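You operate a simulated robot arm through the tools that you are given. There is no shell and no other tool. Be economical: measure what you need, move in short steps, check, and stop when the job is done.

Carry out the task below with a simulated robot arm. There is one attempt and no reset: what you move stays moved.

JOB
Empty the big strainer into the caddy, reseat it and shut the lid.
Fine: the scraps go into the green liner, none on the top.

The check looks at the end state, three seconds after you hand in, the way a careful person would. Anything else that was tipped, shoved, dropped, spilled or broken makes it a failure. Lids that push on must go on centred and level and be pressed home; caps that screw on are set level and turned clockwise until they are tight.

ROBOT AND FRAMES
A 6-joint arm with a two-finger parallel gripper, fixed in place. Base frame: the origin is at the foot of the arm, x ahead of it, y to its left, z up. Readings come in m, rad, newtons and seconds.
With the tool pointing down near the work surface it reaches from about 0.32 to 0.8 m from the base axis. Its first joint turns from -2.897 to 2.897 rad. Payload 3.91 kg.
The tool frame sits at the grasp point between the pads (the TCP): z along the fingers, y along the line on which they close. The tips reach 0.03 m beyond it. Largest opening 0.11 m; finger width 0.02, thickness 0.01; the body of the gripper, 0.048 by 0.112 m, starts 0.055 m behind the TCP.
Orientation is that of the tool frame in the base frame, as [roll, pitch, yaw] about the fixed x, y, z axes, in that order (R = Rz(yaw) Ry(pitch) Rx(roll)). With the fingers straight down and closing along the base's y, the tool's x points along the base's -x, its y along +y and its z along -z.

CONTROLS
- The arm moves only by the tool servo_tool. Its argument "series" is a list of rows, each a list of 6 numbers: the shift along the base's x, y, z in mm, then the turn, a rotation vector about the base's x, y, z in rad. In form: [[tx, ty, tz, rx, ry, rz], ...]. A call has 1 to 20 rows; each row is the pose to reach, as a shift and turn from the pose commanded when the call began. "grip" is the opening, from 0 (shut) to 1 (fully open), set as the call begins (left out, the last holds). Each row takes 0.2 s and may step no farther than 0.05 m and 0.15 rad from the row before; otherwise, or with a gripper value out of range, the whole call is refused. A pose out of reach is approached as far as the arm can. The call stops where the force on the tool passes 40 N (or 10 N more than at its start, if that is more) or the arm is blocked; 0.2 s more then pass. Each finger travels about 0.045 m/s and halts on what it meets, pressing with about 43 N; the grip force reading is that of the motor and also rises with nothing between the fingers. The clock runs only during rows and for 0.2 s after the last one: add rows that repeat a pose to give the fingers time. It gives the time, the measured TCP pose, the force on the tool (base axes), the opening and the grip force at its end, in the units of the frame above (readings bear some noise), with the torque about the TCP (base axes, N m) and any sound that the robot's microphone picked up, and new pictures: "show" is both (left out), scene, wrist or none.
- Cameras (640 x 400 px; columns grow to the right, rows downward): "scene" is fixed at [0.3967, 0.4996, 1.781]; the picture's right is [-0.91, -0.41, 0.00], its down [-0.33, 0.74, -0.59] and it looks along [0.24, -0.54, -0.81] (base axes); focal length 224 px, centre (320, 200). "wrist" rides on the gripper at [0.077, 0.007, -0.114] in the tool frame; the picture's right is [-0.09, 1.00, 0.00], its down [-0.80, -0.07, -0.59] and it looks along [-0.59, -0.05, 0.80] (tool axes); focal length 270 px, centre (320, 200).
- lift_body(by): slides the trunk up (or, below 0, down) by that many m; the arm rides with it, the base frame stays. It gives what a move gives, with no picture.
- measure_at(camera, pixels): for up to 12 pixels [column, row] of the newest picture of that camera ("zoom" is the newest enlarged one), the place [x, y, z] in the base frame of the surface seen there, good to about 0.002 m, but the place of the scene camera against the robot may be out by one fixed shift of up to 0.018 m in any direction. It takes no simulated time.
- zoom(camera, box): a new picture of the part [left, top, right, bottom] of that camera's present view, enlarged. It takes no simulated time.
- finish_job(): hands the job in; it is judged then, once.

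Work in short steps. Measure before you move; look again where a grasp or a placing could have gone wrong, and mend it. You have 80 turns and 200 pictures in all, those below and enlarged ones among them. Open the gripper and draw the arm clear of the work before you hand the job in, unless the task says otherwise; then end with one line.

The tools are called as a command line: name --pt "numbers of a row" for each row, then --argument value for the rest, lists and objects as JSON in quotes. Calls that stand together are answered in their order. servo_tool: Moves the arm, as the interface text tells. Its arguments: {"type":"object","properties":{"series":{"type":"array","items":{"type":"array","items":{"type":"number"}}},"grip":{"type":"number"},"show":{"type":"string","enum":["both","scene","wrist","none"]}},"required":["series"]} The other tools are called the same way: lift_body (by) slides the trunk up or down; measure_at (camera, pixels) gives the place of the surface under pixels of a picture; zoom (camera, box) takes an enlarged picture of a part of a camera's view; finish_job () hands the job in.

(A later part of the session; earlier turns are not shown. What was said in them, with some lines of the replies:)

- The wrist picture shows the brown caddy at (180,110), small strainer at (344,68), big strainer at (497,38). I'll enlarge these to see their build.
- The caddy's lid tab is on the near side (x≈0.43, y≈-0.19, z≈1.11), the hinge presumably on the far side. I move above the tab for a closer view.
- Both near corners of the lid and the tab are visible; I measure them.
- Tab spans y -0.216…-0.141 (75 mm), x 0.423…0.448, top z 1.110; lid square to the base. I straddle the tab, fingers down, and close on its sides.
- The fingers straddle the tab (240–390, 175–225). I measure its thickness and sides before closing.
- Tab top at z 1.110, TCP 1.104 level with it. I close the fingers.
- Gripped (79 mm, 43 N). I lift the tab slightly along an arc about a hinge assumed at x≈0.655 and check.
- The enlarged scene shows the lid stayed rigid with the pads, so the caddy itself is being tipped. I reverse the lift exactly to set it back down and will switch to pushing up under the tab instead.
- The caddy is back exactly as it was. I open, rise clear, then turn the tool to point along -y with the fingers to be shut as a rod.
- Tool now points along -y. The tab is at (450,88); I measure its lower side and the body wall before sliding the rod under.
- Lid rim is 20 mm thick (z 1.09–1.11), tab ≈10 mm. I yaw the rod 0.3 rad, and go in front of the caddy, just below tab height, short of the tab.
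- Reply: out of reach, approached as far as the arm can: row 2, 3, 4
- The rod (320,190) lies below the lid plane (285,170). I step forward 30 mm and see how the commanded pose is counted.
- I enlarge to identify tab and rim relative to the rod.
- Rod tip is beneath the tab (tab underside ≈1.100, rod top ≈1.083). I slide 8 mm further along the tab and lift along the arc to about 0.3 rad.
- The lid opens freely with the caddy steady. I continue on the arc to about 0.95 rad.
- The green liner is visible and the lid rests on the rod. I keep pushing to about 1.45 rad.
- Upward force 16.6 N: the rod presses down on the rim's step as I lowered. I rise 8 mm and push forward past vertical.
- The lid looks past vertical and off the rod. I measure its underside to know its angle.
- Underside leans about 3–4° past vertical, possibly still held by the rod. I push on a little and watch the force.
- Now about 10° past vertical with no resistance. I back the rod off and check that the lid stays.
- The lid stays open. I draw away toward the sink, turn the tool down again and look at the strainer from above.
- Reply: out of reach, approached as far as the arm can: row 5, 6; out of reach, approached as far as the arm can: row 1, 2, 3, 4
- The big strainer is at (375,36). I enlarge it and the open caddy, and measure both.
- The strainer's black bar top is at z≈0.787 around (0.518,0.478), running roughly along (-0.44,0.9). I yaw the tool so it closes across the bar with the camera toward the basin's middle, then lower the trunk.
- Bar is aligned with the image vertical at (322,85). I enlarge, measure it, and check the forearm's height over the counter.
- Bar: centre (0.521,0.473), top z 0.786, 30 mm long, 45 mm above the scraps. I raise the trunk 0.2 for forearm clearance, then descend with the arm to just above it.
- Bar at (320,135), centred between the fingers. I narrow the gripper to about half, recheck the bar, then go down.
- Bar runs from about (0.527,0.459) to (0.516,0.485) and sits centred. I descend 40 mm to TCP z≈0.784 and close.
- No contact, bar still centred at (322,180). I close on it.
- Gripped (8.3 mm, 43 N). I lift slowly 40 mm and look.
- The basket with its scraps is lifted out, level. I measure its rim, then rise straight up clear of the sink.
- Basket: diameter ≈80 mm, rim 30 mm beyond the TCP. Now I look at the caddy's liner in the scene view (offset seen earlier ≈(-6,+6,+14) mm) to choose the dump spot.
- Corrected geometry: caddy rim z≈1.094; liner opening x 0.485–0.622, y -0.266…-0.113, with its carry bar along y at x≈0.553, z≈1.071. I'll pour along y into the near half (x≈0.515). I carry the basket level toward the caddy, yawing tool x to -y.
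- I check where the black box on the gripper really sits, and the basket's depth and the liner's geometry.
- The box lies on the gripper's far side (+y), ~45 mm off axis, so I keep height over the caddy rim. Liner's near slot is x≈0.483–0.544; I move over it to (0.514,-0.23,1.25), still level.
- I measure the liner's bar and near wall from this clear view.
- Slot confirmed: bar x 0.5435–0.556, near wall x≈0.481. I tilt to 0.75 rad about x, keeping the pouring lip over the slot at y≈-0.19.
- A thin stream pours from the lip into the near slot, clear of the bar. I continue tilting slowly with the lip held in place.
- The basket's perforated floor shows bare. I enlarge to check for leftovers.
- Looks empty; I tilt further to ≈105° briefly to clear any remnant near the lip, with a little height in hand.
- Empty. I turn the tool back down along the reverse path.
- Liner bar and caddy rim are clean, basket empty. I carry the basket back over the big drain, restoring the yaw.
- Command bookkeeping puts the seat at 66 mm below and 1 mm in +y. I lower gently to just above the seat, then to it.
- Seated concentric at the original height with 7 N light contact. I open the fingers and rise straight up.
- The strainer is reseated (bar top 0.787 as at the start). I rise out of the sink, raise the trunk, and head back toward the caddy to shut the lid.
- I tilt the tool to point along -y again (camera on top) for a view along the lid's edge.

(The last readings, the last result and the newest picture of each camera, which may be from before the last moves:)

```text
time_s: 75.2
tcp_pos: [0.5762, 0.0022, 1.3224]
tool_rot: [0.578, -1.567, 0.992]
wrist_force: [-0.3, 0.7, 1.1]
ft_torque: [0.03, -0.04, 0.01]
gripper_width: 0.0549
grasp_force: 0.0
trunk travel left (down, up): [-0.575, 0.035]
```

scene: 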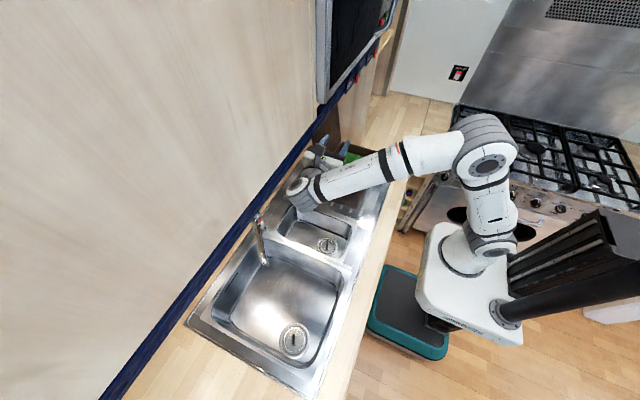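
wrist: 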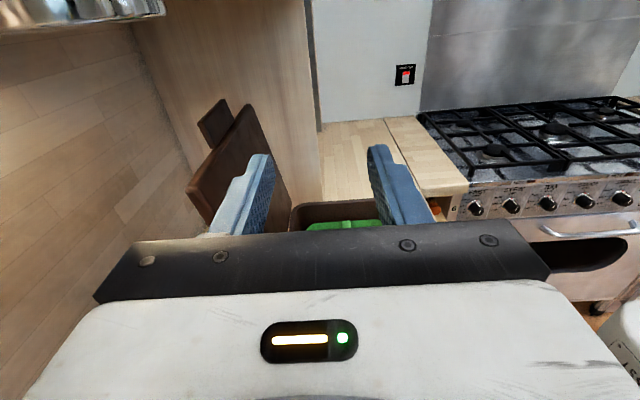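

The lid's edge and tab (215,120) are visible on the left. I measure them to get the lid angle and hinge.

zoom --camera "wrist" --box '[140, 70, 320, 240]'

measure_at --camera "wrist" --pixels '[[200, 119], [222, 101], [228, 117], [208, 147], [245, 104], [262, 135], [216, 170], [192, 190], [226, 110], [252, 125], [206, 118], [210, 222]]'

```text
2.35 times, centred on (230, 155) of wrist
```

zoom: 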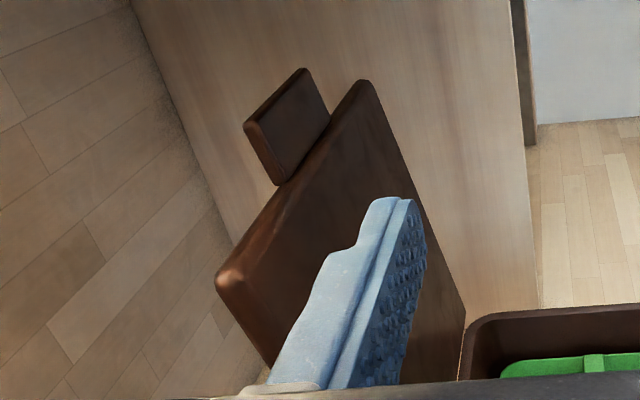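

```text
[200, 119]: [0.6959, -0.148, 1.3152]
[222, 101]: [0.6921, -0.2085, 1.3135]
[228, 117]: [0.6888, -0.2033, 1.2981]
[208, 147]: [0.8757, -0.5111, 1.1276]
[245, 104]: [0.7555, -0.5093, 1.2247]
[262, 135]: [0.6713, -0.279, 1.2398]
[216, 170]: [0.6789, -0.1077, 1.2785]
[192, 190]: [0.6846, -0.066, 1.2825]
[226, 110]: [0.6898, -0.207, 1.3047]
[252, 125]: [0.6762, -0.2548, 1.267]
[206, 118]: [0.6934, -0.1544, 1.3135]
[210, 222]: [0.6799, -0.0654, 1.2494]
```

Lid angle ≈101°, hinge computed at (0.646, 1.096), tab radius 0.223. I'll straddle the tab's +y end loosely (33 mm gap), fingers across the lid's normal, and follow the arc. First the pre-position beside the lid.

servo_tool --pt "20 0 0 0.1 0.06 -0.01" --pt "50 0 0 0.2 0.13 -0.02" --pt "80 -5 -5 0.299 0.1905 -0.0288" --pt "105 -10 -10 0.299 0.1905 -0.0288" --pt "120 -22 -12 0.299 0.1905 -0.0288" --pt "120 -22 -12 0.299 0.1905 -0.0288" --grip 0.3

zoom --camera "wrist" --box '[220, 60, 440, 240]'

```text
time_s: 75.6
tcp_pos: [0.5892, 0.005, 1.3222]
tool_rot: [2.661, -1.469, -1.106]
wrist_force: [-10.3, 3.9, -0.2]
ft_torque: [-0.39, -0.9, 1.32]
gripper_width: 0.0331
grasp_force: 0.0
trunk travel left (down, up): [-0.575, 0.035]
stopped in row 2: the force on the tool passed its limit at 103 N (the readings are from after the stop); the commanded pose is now the measured one
```

scene: 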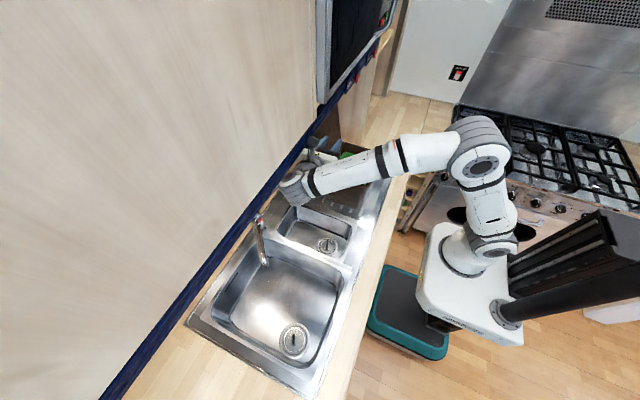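
wrist: 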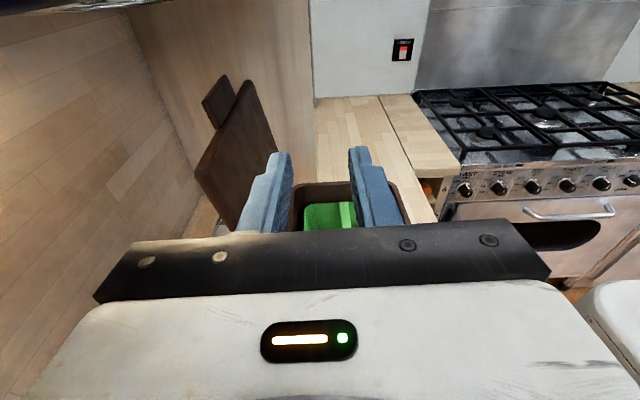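

```text
2.22 times, centred on (330, 150) of wrist
```

zoom: 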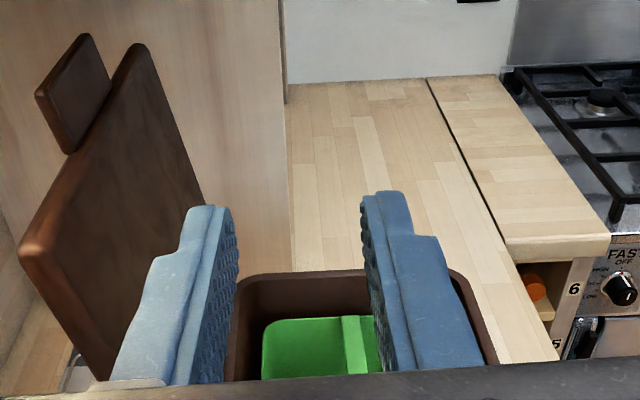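

A hard stop: something in +x hit the gripper's upper side, likely the blue rail under the wall units. I measure the rail and surroundings.

measure_at --camera "scene" --pixels '[[300, 150], [290, 160], [270, 185], [255, 205], [320, 120], [328, 110], [305, 140], [312, 148], [200, 200], [318, 60], [230, 300], [310, 155]]'

measure_at --camera "wrist" --pixels '[[20, 5], [60, 5], [100, 3], [60, 100], [150, 100], [200, 40], [5, 20], [120, 30]]'

zoom --camera "scene" --box '[250, 80, 410, 220]'

```text
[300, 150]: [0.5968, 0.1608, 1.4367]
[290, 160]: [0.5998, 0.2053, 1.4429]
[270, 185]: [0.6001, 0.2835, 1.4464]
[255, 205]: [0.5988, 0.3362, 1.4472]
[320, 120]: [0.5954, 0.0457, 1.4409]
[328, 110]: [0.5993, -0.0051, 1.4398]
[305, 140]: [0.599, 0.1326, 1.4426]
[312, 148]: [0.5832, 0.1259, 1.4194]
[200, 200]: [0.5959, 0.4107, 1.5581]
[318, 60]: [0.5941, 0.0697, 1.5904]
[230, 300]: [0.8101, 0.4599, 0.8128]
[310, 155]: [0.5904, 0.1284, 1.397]
```

```text
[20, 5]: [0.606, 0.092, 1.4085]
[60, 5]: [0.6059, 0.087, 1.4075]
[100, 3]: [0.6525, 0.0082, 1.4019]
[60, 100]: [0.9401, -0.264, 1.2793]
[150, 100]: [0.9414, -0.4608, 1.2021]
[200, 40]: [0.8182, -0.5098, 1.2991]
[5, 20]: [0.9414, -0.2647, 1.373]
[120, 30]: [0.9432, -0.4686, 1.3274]
```

```text
2.86 times, centred on (330, 150) of scene
```

zoom: 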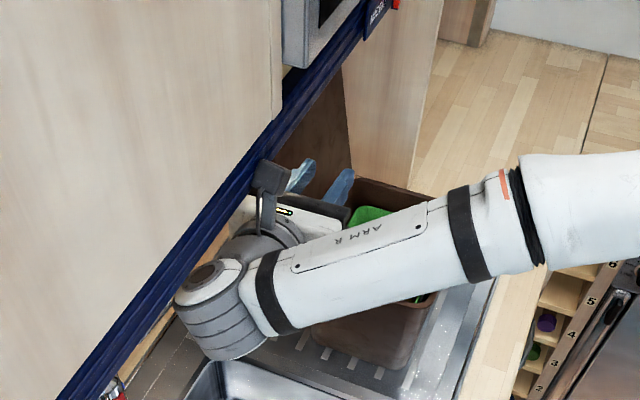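

The wall units' front is at x≈0.60 with lower edge z≈1.40; the camera on top hit the rail. I back off and go lower: I'll straddle the lid's side edge at half height instead. I also measure the tap for clearance.

measure_at --camera "scene" --pixels '[[259, 217], [262, 240], [265, 260], [257, 225]]'

servo_tool --pt "-40 5 0 0 0 0" --pt "-40 15 -40 -0.04 0.07 0.012" --pt "-40 15 -80 -0.088 0.145 0.024" --pt "-40 15 -100 -0.088 0.145 0.024" --grip 0.42

```text
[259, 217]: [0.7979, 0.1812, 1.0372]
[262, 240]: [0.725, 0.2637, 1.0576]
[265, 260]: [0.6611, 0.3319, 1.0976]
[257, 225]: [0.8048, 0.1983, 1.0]
```

```text
time_s: 76.6
tcp_pos: [0.5541, 0.0186, 1.2217]
tool_rot: [1.57, -1.371, -0.001]
wrist_force: [-0.1, -0.2, 0.5]
ft_torque: [-0.03, 0.02, -0.03]
gripper_width: 0.0463
grasp_force: 0.1
trunk travel left (down, up): [-0.575, 0.035]
```

scene: 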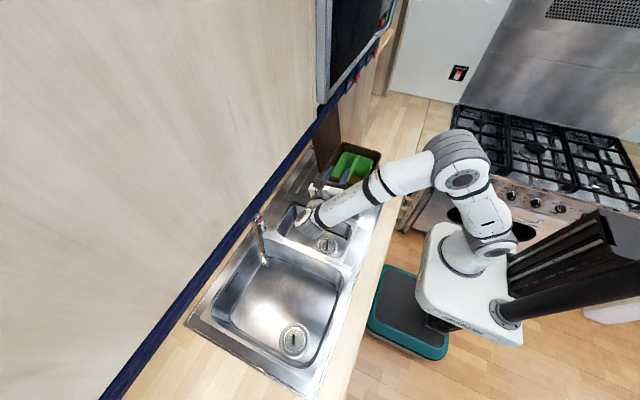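
wrist: 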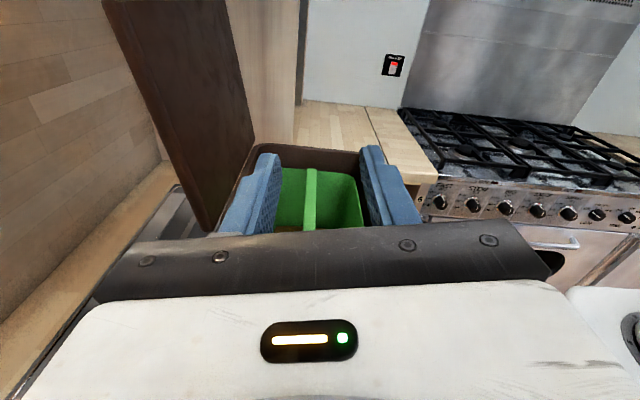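

Orientation is as wanted and all clear. I measure the lid's side edge near the intended grasp height before moving over.

measure_at --camera "wrist" --pixels '[[140, 100], [165, 100], [180, 150], [195, 190], [205, 225], [215, 220], [230, 60], [245, 120], [110, 20], [150, 60]]'

zoom --camera "wrist" --box '[90, 0, 290, 240]'

```text
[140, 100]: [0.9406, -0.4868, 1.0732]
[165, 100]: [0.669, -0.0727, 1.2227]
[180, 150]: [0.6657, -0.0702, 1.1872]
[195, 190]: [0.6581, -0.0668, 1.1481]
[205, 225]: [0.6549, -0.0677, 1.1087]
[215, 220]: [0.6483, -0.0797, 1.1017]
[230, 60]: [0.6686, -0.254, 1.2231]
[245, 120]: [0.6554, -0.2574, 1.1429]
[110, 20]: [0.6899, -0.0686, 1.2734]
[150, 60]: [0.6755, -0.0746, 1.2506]
```

```text
1.67 times, centred on (190, 120) of wrist
```

zoom: 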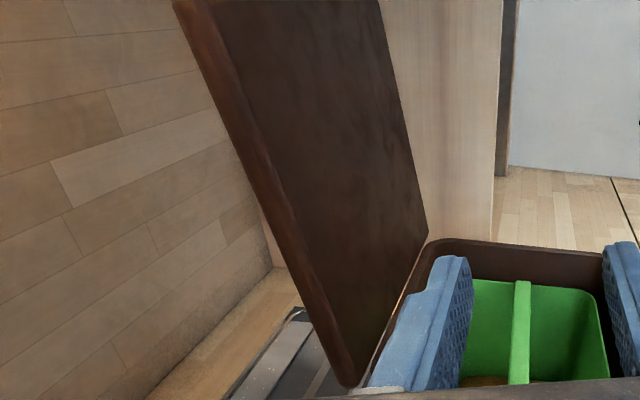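

Lid underside at z 1.223 is x≈0.668, so mid-thickness ≈0.678. I move the open fingers (46 mm) over, then slide in along -y astride the lid's edge.

servo_tool --pt "30 0 0 0 0 0" --pt "65 0 0 0 0 0" --pt "100 0 1 0 0 0" --pt "123 0 1 0 0 0" --pt "123 -25 1 0 0 0" --pt "123 -40 1 0 0 0" --show "both"

zoom --camera "wrist" --box '[220, 60, 440, 240]'

```text
time_s: 78.0
tcp_pos: [0.6754, -0.0214, 1.2204]
tool_rot: [1.575, -1.372, -0.007]
wrist_force: [-0.4, -0.3, -0.4]
ft_torque: [0.0, 0.02, 0.02]
gripper_width: 0.046
grasp_force: 0.1
trunk travel left (down, up): [-0.575, 0.035]
```

scene: 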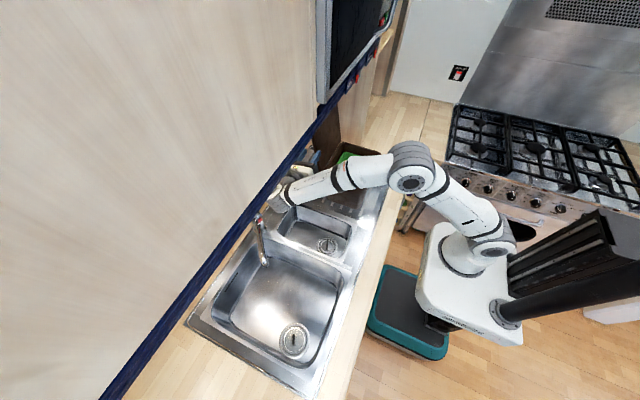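
wrist: 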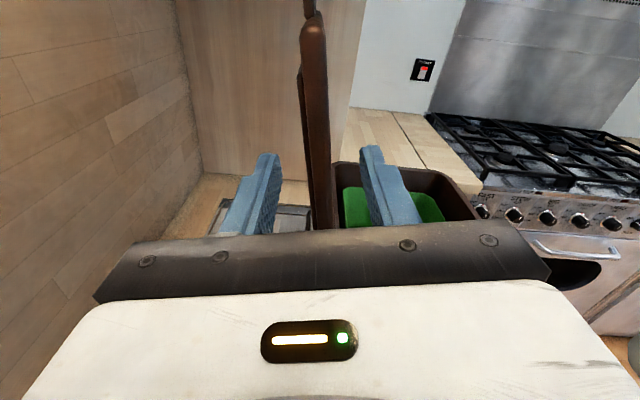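

```text
2.22 times, centred on (330, 150) of wrist
```

zoom: 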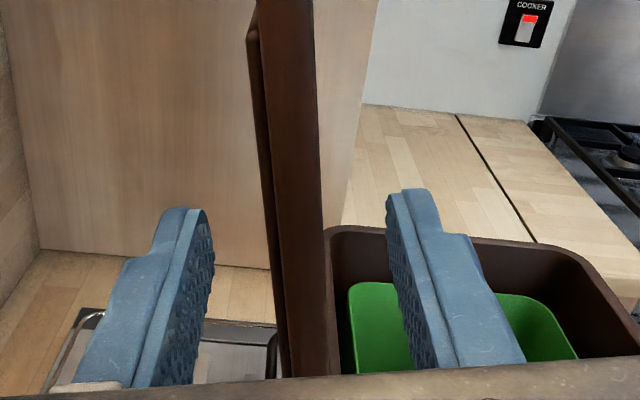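

The lid's edge is centred between the fingers. I slide in 45 mm and start rotating it forward about the hinge to ≈81°.

servo_tool --pt "0 -25 0 0 0 0" --pt "0 -45 0 0 0 0" --pt "-8.7 -45 1.7 0 -0.07 0" --pt "-17.6 -45 2.8 0 -0.14 0" --pt "-26.5 -45 3.4 0 -0.209 0" --pt "-35.5 -45 3.2 0 -0.279 0" --pt "-44.4 -45 2.5 0 -0.349 0" --pt "-44.4 -45 2.5 0 -0.349 0"

zoom --camera "wrist" --box '[220, 60, 440, 240]'

```text
time_s: 79.8
tcp_pos: [0.6312, -0.065, 1.2247]
tool_rot: [-1.579, -1.418, -3.135]
wrist_force: [-0.4, 0.0, -0.1]
ft_torque: [0.01, 0.01, 0.0]
gripper_width: 0.0461
grasp_force: 0.0
trunk travel left (down, up): [-0.575, 0.035]
```

scene: 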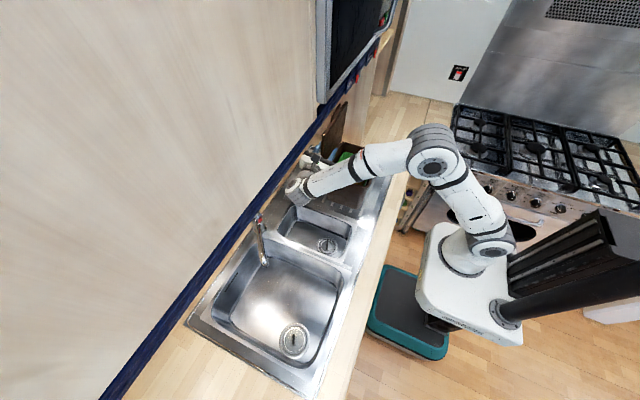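
wrist: 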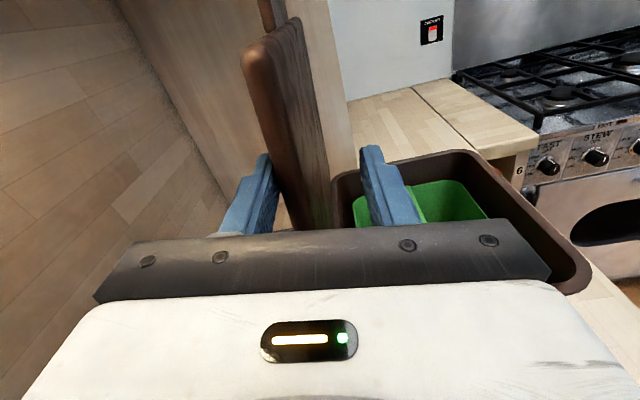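

```text
2.22 times, centred on (330, 150) of wrist
```

zoom: 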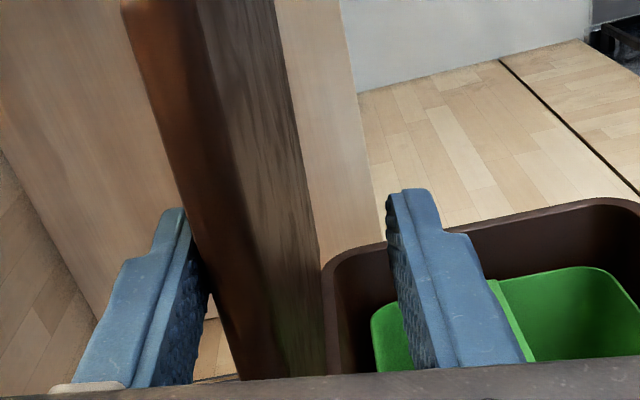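

The lid follows, resting on the rear finger. I continue to ≈57°, where it should come over onto the front finger.

servo_tool --pt "-8.8 0 -1.4 0 -0.07 0" --pt "-17.5 0 -3.3 0 -0.14 0" --pt "-26.1 0 -5.9 0 -0.21 0" --pt "-34.5 0 -9.1 0 -0.279 0" --pt "-42.6 0 -12.8 0 -0.349 0" --pt "-50.4 0 -17.2 0 -0.419 0" --pt "-50.4 0 -17.2 0 -0.419 0"

zoom --camera "wrist" --box '[200, 60, 460, 240]'

```text
time_s: 81.4
tcp_pos: [0.5807, -0.0662, 1.2075]
tool_rot: [-1.573, -0.997, -3.139]
wrist_force: [-0.3, -0.2, -0.2]
ft_torque: [0.0, 0.02, 0.0]
gripper_width: 0.046
grasp_force: 0.0
trunk travel left (down, up): [-0.575, 0.035]
```

scene: 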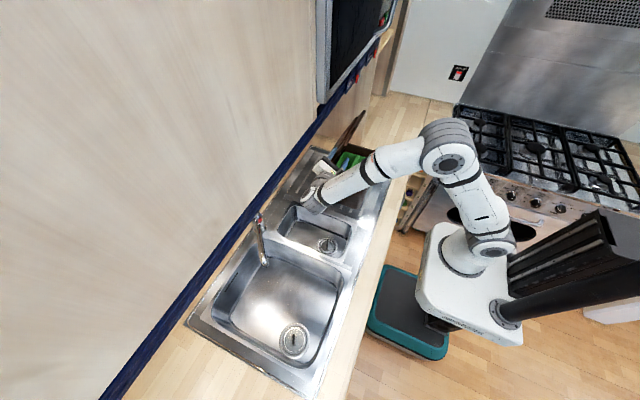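
wrist: 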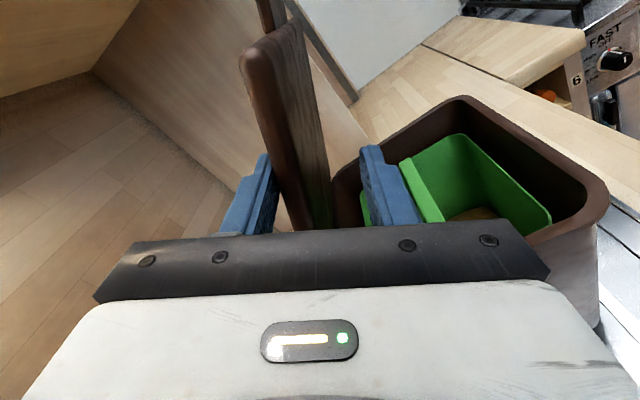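

```text
2.22 times, centred on (330, 150) of wrist
```

zoom: 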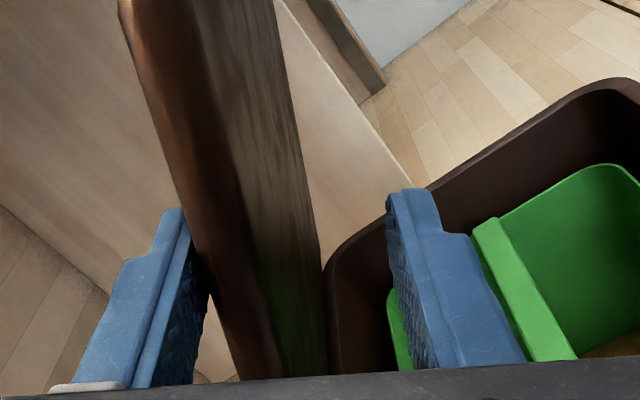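

The hinge holds by friction; the lid simply follows the rear finger (now ≈65°). I continue to ≈33° tool angle, still above the caddy rim.

servo_tool --pt "-7.5 0 -4.8 0 -0.07 0" --pt "-14.7 0 -10.1 0 -0.14 0" --pt "-21.5 0 -16 0 -0.209 0" --pt "-27.8 0 -22.2 0 -0.279 0" --pt "-33.7 0 -29 0 -0.349 0" --pt "-39.2 0 -36.1 0 -0.419 0" --pt "-39.2 0 -36.1 0 -0.419 0"

zoom --camera "wrist" --box '[200, 60, 460, 240]'

zoom --camera "scene" --box '[290, 110, 410, 220]'

```text
time_s: 83.0
tcp_pos: [0.5408, -0.0654, 1.1708]
tool_rot: [-1.574, -0.58, -3.14]
wrist_force: [0.9, -0.2, 0.3]
ft_torque: [0.01, 0.0, 0.03]
gripper_width: 0.0462
grasp_force: 0.1
trunk travel left (down, up): [-0.575, 0.035]
```

scene: 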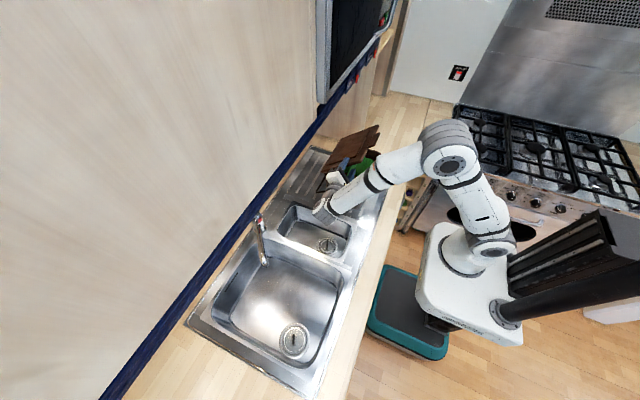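
wrist: 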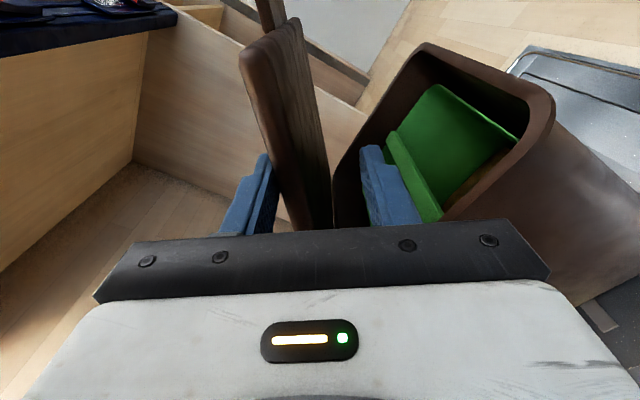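

```text
2.22 times, centred on (330, 150) of wrist
```

zoom: 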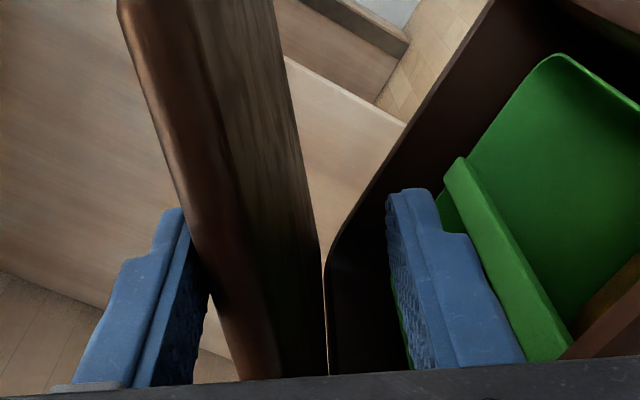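

```text
3.64 times, centred on (350, 165) of scene
```

zoom: 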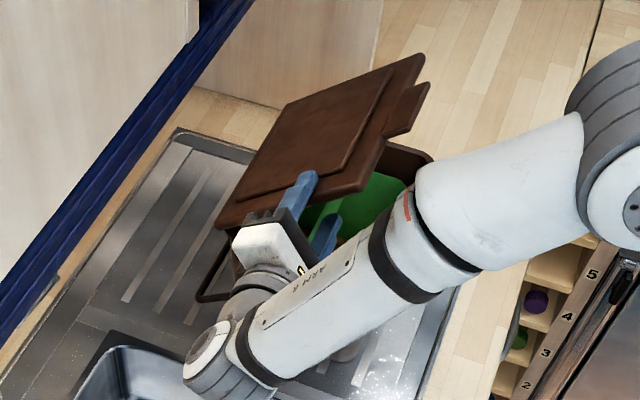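

The lid (≈42°) holds by hinge friction. I withdraw along +y, turn the tool back to pointing down, and will finish by pressing the lid shut from above at its middle.

servo_tool --pt "0 30 0 0 0 0" --pt "0 70 0 0 0 0" --pt "-10 115 15 0 -0.14 0" --pt "-25 150 40 0 -0.28 0" --pt "-40 170 70 0 -0.42 0" --pt "-60 180 100 0 -0.58 0" --grip 0.42 --show "scene"

servo_tool --pt "0 0 0 0.15 0 0" --pt "0 0 0 0.3 0 0" --pt "0 0 0 0.45 0 0" --pt "0 0 10 0.6 0 0" --pt "0 0 20 0.75 0 0" --pt "0 -10 30 0.9 0 0" --pt "0 -20 40 1.05 0 0" --pt "0 -30 50 1.2 0 0" --pt "0 -40 50 1.35 0 0" --pt "0 -50 50 1.5 0 0" --pt "0 -60 50 1.571 0 0" --grip 0

```text
refused: row 6 steps farther than a row can; nothing moved
```

```text
time_s: 85.4
tcp_pos: [0.5413, -0.1279, 1.2212]
tool_rot: [3.138, 0.004, -2.562]
wrist_force: [0.7, 0.1, -0.4]
ft_torque: [0.03, -0.02, -0.02]
gripper_width: 0.0001
grasp_force: 37.4
trunk travel left (down, up): [-0.575, 0.035]
```

scene: 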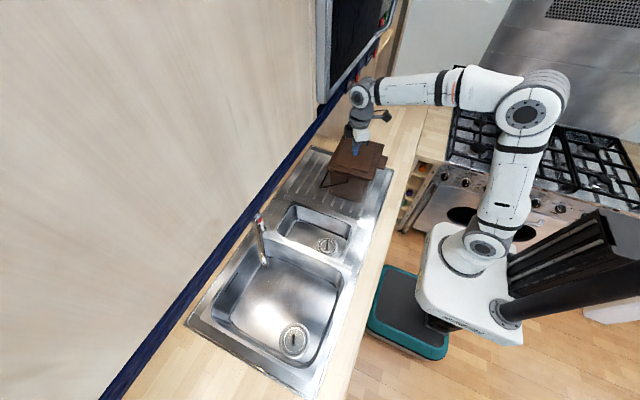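
wrist: 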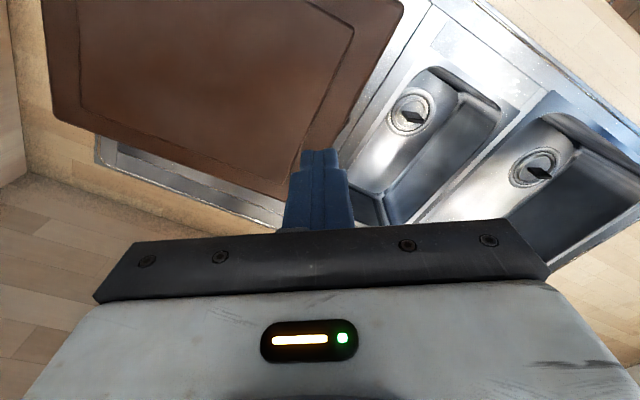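

My mistake: the first call was refused and the second ran in place, though no force stop occurred. I check the caddy and lid now.

zoom --camera "scene" --box '[290, 100, 410, 220]'

measure_at --camera "wrist" --pixels '[[60, 100], [200, 100], [280, 60], [250, 150], [380, 30], [285, 165], [120, 20], [330, 100], [100, 135], [270, 190]]'

measure_at --camera "scene" --pixels '[[333, 150], [366, 150], [370, 172], [325, 180], [328, 168], [360, 205]]'

```text
3.33 times, centred on (350, 160) of scene
```

zoom: 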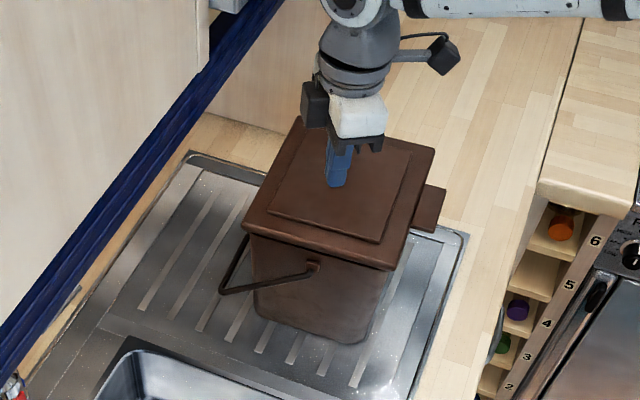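

```text
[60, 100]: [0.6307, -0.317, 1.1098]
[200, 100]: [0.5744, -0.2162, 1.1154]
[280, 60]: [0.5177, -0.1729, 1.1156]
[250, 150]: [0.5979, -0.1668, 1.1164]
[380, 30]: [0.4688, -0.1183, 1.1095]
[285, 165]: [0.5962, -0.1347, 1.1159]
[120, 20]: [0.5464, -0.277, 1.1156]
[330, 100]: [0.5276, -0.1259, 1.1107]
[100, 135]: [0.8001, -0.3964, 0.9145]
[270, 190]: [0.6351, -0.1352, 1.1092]
```

```text
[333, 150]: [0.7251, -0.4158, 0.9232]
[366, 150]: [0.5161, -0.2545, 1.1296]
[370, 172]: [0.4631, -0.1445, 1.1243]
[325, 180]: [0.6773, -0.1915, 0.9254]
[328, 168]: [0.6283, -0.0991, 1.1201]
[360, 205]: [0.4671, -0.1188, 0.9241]
```

The lid has in fact shut level (z 1.110/1.116), but the caddy appears shoved ≈25–30 mm in -y. I rise, unwind the yaw, and measure from the same viewpoint as at the start.

servo_tool --pt "0 0 30 0 0 0" --pt "-25 0 60 0 0 -0.1" --pt "-50 -15 80 0 0 -0.22" --pt "-75 -30 80 0 0 -0.34" --pt "-100 -45 80 0 0 -0.46" --pt "-121 -64 79 0 0 -0.579" --pt "-121 -64 79 0 0 -0.579" --grip 0

zoom --camera "wrist" --box '[200, 60, 480, 235]'

```text
time_s: 87.0
tcp_pos: [0.4197, -0.1896, 1.2989]
tool_rot: [3.141, 0.003, 3.14]
wrist_force: [-0.3, 0.0, 0.9]
ft_torque: [0.01, -0.02, 0.01]
gripper_width: 0.0
grasp_force: 37.9
trunk travel left (down, up): [-0.575, 0.035]
```

scene: 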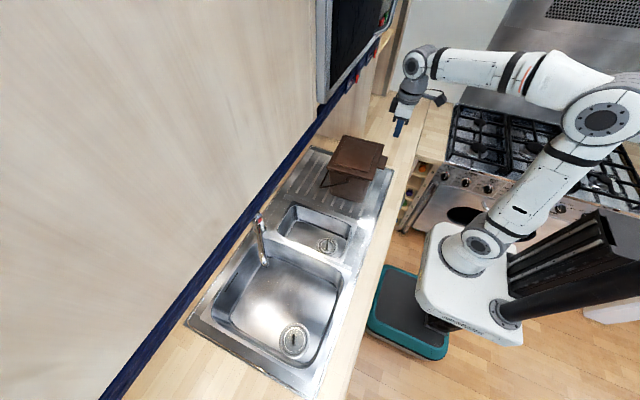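
wrist: 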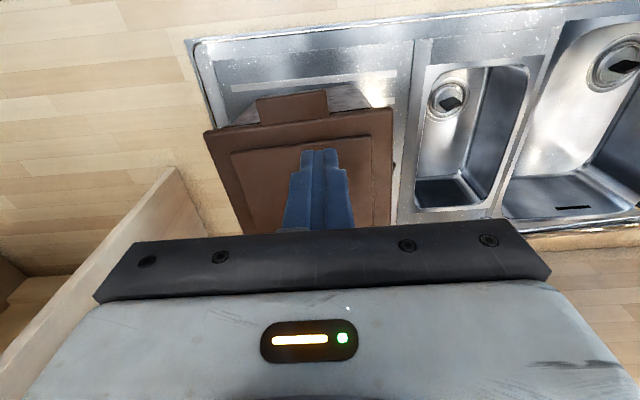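

```text
2.29 times, centred on (340, 148) of wrist
```

zoom: 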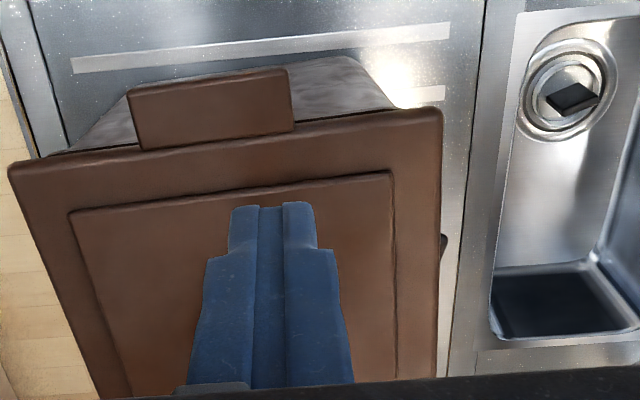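

measure_at --camera "wrist" --pixels '[[207, 133], [392, 110], [258, 101], [326, 94], [261, 122], [327, 114], [230, 215], [389, 205], [330, 125], [232, 153], [371, 137], [228, 170]]'

```text
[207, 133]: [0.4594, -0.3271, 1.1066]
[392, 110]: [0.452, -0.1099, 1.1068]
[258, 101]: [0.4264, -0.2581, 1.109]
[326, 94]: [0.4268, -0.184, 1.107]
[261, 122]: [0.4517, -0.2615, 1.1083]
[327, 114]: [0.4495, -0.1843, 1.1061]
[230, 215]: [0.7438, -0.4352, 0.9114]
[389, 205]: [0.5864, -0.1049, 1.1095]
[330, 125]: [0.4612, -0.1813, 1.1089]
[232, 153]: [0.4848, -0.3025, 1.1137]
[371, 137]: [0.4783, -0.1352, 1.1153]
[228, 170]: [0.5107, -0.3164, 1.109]
```

Compared with the start, the caddy has moved ≈43 mm in -y (tab now y -0.260…-0.184), ≈+2 mm in x and ≈1° in yaw. I'll take the tab by its sides as before and slide the caddy back, without lifting.

servo_tool --pt "12 -32 -30 0 0 0" --pt "12 -32 -70 0 0 0" --pt "12 -32 -110 0 0 0" --pt "12 -32 -150 0 0 0" --pt "12 -32 -178 0 0 0" --pt "12 -32 -194 0 0 0" --grip 1 --show "wrist"

measure_at --camera "wrist" --pixels '[[245, 200], [385, 200], [310, 200], [310, 182], [300, 155]]'

```text
time_s: 88.4
tcp_pos: [0.4295, -0.2207, 1.1051]
tool_rot: [3.138, 0.002, -3.139]
wrist_force: [-0.7, -0.4, 1.2]
ft_torque: [-0.03, 0.0, -0.04]
gripper_width: 0.11
grasp_force: 0.1
trunk travel left (down, up): [-0.575, 0.035]
```

wrist: 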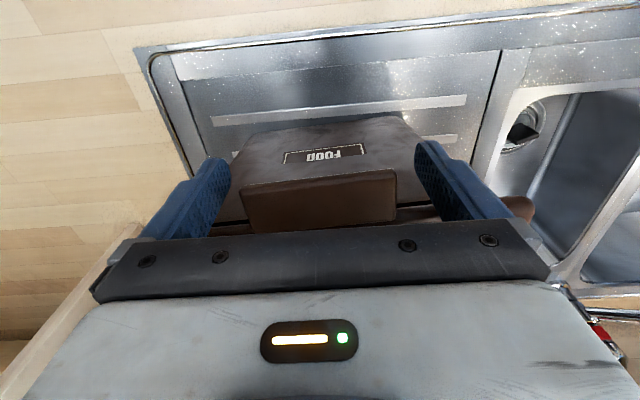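

```text
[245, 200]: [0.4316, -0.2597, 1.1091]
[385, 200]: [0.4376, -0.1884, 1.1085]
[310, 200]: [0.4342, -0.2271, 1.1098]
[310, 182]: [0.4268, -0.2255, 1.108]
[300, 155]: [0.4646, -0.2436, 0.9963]
```

Tab sits centred between the fingers. I close on it.

servo_tool --pt "0 -1 0 0 0 0" --pt "0 -1 0 0 0 0" --pt "0 -1 0 0 0 0" --pt "0 -1 0 0 0 0" --pt "0 -1 0 0 0 0" --grip 0.4 --show "none"

servo_tool --pt "0 4 0 0 0 0" --pt "0 10 0 0 0 0" --pt "0 16 0 0 0 0" --pt "-1 22 0 0 0 0" --pt "-1 28 0 0 0 0" --pt "-2 34 0 0 0 0" --pt "-2 39 0 0 0 0" --pt "-2 43 0 0 0 0" --pt "-2 43 0 0 0 0"

zoom --camera "scene" --box '[300, 120, 420, 220]'

```text
time_s: 89.6
tcp_pos: [0.432, -0.2231, 1.1062]
tool_rot: [3.139, 0.001, -3.14]
wrist_force: [-1.3, 2.2, 0.3]
ft_torque: [-0.03, -0.01, 0.41]
gripper_width: 0.0798
grasp_force: 43.2
trunk travel left (down, up): [-0.575, 0.035]
```

```text
time_s: 91.6
tcp_pos: [0.4287, -0.1816, 1.1054]
tool_rot: [3.14, 0.001, -3.14]
wrist_force: [0.5, -2.2, -0.4]
ft_torque: [0.04, 0.0, -0.03]
gripper_width: 0.0799
grasp_force: 43.1
trunk travel left (down, up): [-0.575, 0.035]
```

scene: 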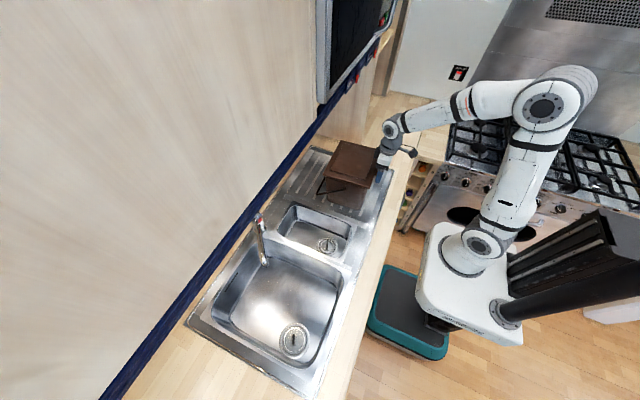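
wrist: 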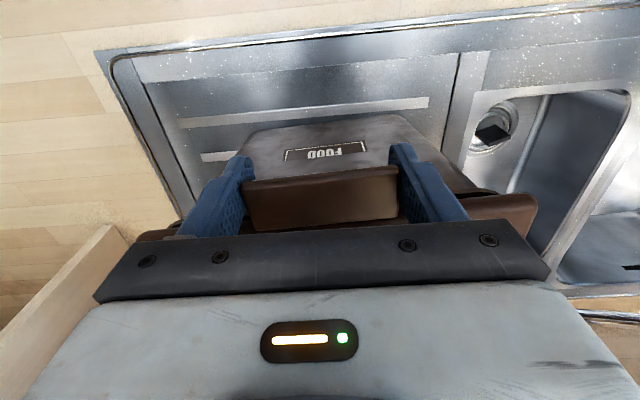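

```text
4.00 times, centred on (360, 170) of scene
```

zoom: 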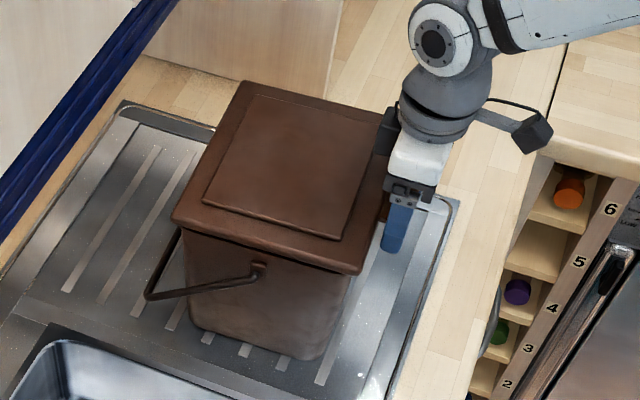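

The caddy is back near its original place, with perhaps 1–2° residual yaw. I release, rise to the first viewpoint and compare.

servo_tool --pt "0 0 0 0 0 0" --pt "0 0 0 0 0 0" --pt "0 0 35 0 0 0" --pt "0 -4 75 0 0 0" --pt "-4 -8 115 0 0 0" --pt "-8 -11 155 0 0 0" --pt "-9 -11 194 0 0 0" --pt "-9 -11 194 0 0 0" --grip 1 --show "both"

measure_at --camera "wrist" --pixels '[[242, 127], [428, 109], [299, 94], [365, 88], [301, 115], [366, 108], [333, 100], [268, 225], [408, 215]]'

zoom --camera "wrist" --box '[220, 70, 450, 214]'

```text
time_s: 93.4
tcp_pos: [0.4204, -0.1911, 1.301]
tool_rot: [3.139, 0.002, -3.14]
wrist_force: [0.3, 0.0, -0.4]
ft_torque: [0.01, 0.02, 0.0]
gripper_width: 0.1105
grasp_force: 0.0
trunk travel left (down, up): [-0.575, 0.035]
```

scene: 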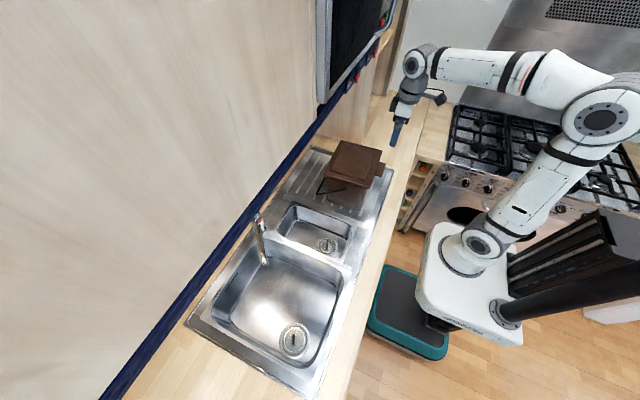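
wrist: 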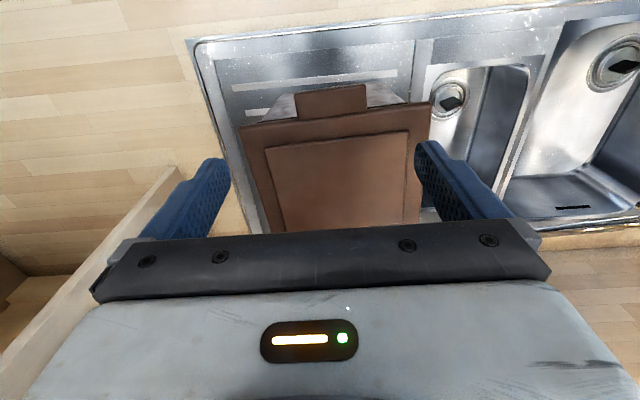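

```text
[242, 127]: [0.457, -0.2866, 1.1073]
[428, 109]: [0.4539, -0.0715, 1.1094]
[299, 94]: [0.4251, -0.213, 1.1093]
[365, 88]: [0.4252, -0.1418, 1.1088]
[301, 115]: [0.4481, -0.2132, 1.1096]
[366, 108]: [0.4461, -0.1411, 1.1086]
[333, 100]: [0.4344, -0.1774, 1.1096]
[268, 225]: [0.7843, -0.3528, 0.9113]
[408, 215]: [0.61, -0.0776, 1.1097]
```

```text
2.78 times, centred on (335, 142) of wrist
```

zoom: 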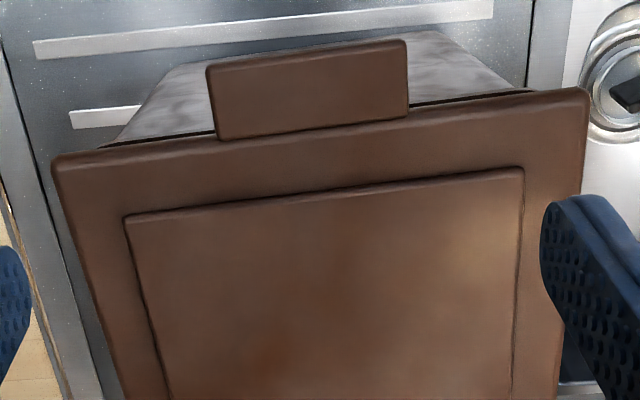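

The caddy is within ~3 mm and ~1.5° of its start, lid shut at the original height (1.109). A final look at the caddy and strainer for spills.

zoom --camera "scene" --box '[300, 120, 420, 220]'

zoom --camera "scene" --box '[260, 310, 330, 360]'

measure_at --camera "scene" --pixels '[[293, 340], [325, 173], [364, 186], [381, 151], [343, 143]]'

```text
4.00 times, centred on (360, 170) of scene
```

zoom: 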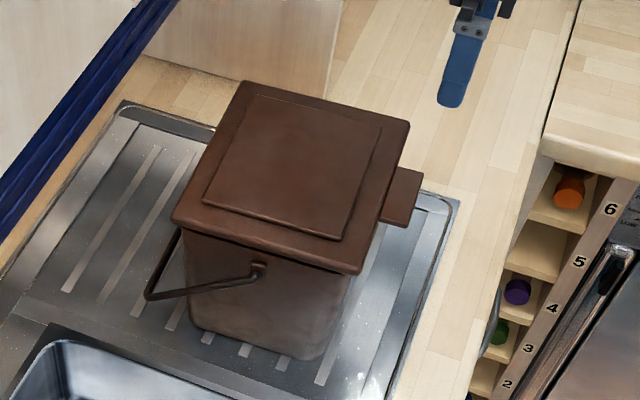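

```text
8.00 times, centred on (295, 335) of scene
```

zoom: 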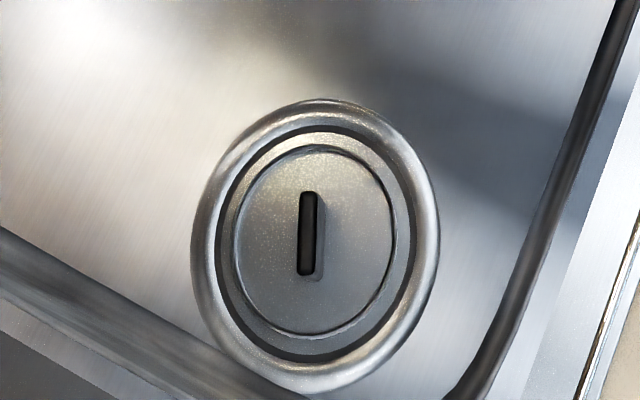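

```text
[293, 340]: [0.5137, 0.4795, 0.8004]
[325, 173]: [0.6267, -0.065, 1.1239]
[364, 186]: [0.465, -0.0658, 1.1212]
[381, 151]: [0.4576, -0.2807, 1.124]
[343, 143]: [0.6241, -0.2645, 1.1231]
```

Everything is clean: the strainer is seated as before, the lid is shut and level, and nothing is spilled. The gripper is open and clear, so I hand in.

finish_job

```text
The job is handed in.
```

I emptied the big strainer into the green liner, reseated it in its drain and shut the caddy lid level. I saw no spills. While closing the lid I shoved the caddy about 43 mm by mistake and slid it back to within about 3 mm and 1–2° of where it started, and earlier the gripper struck the rail under the wall units (about 100 N, though I saw no damage).
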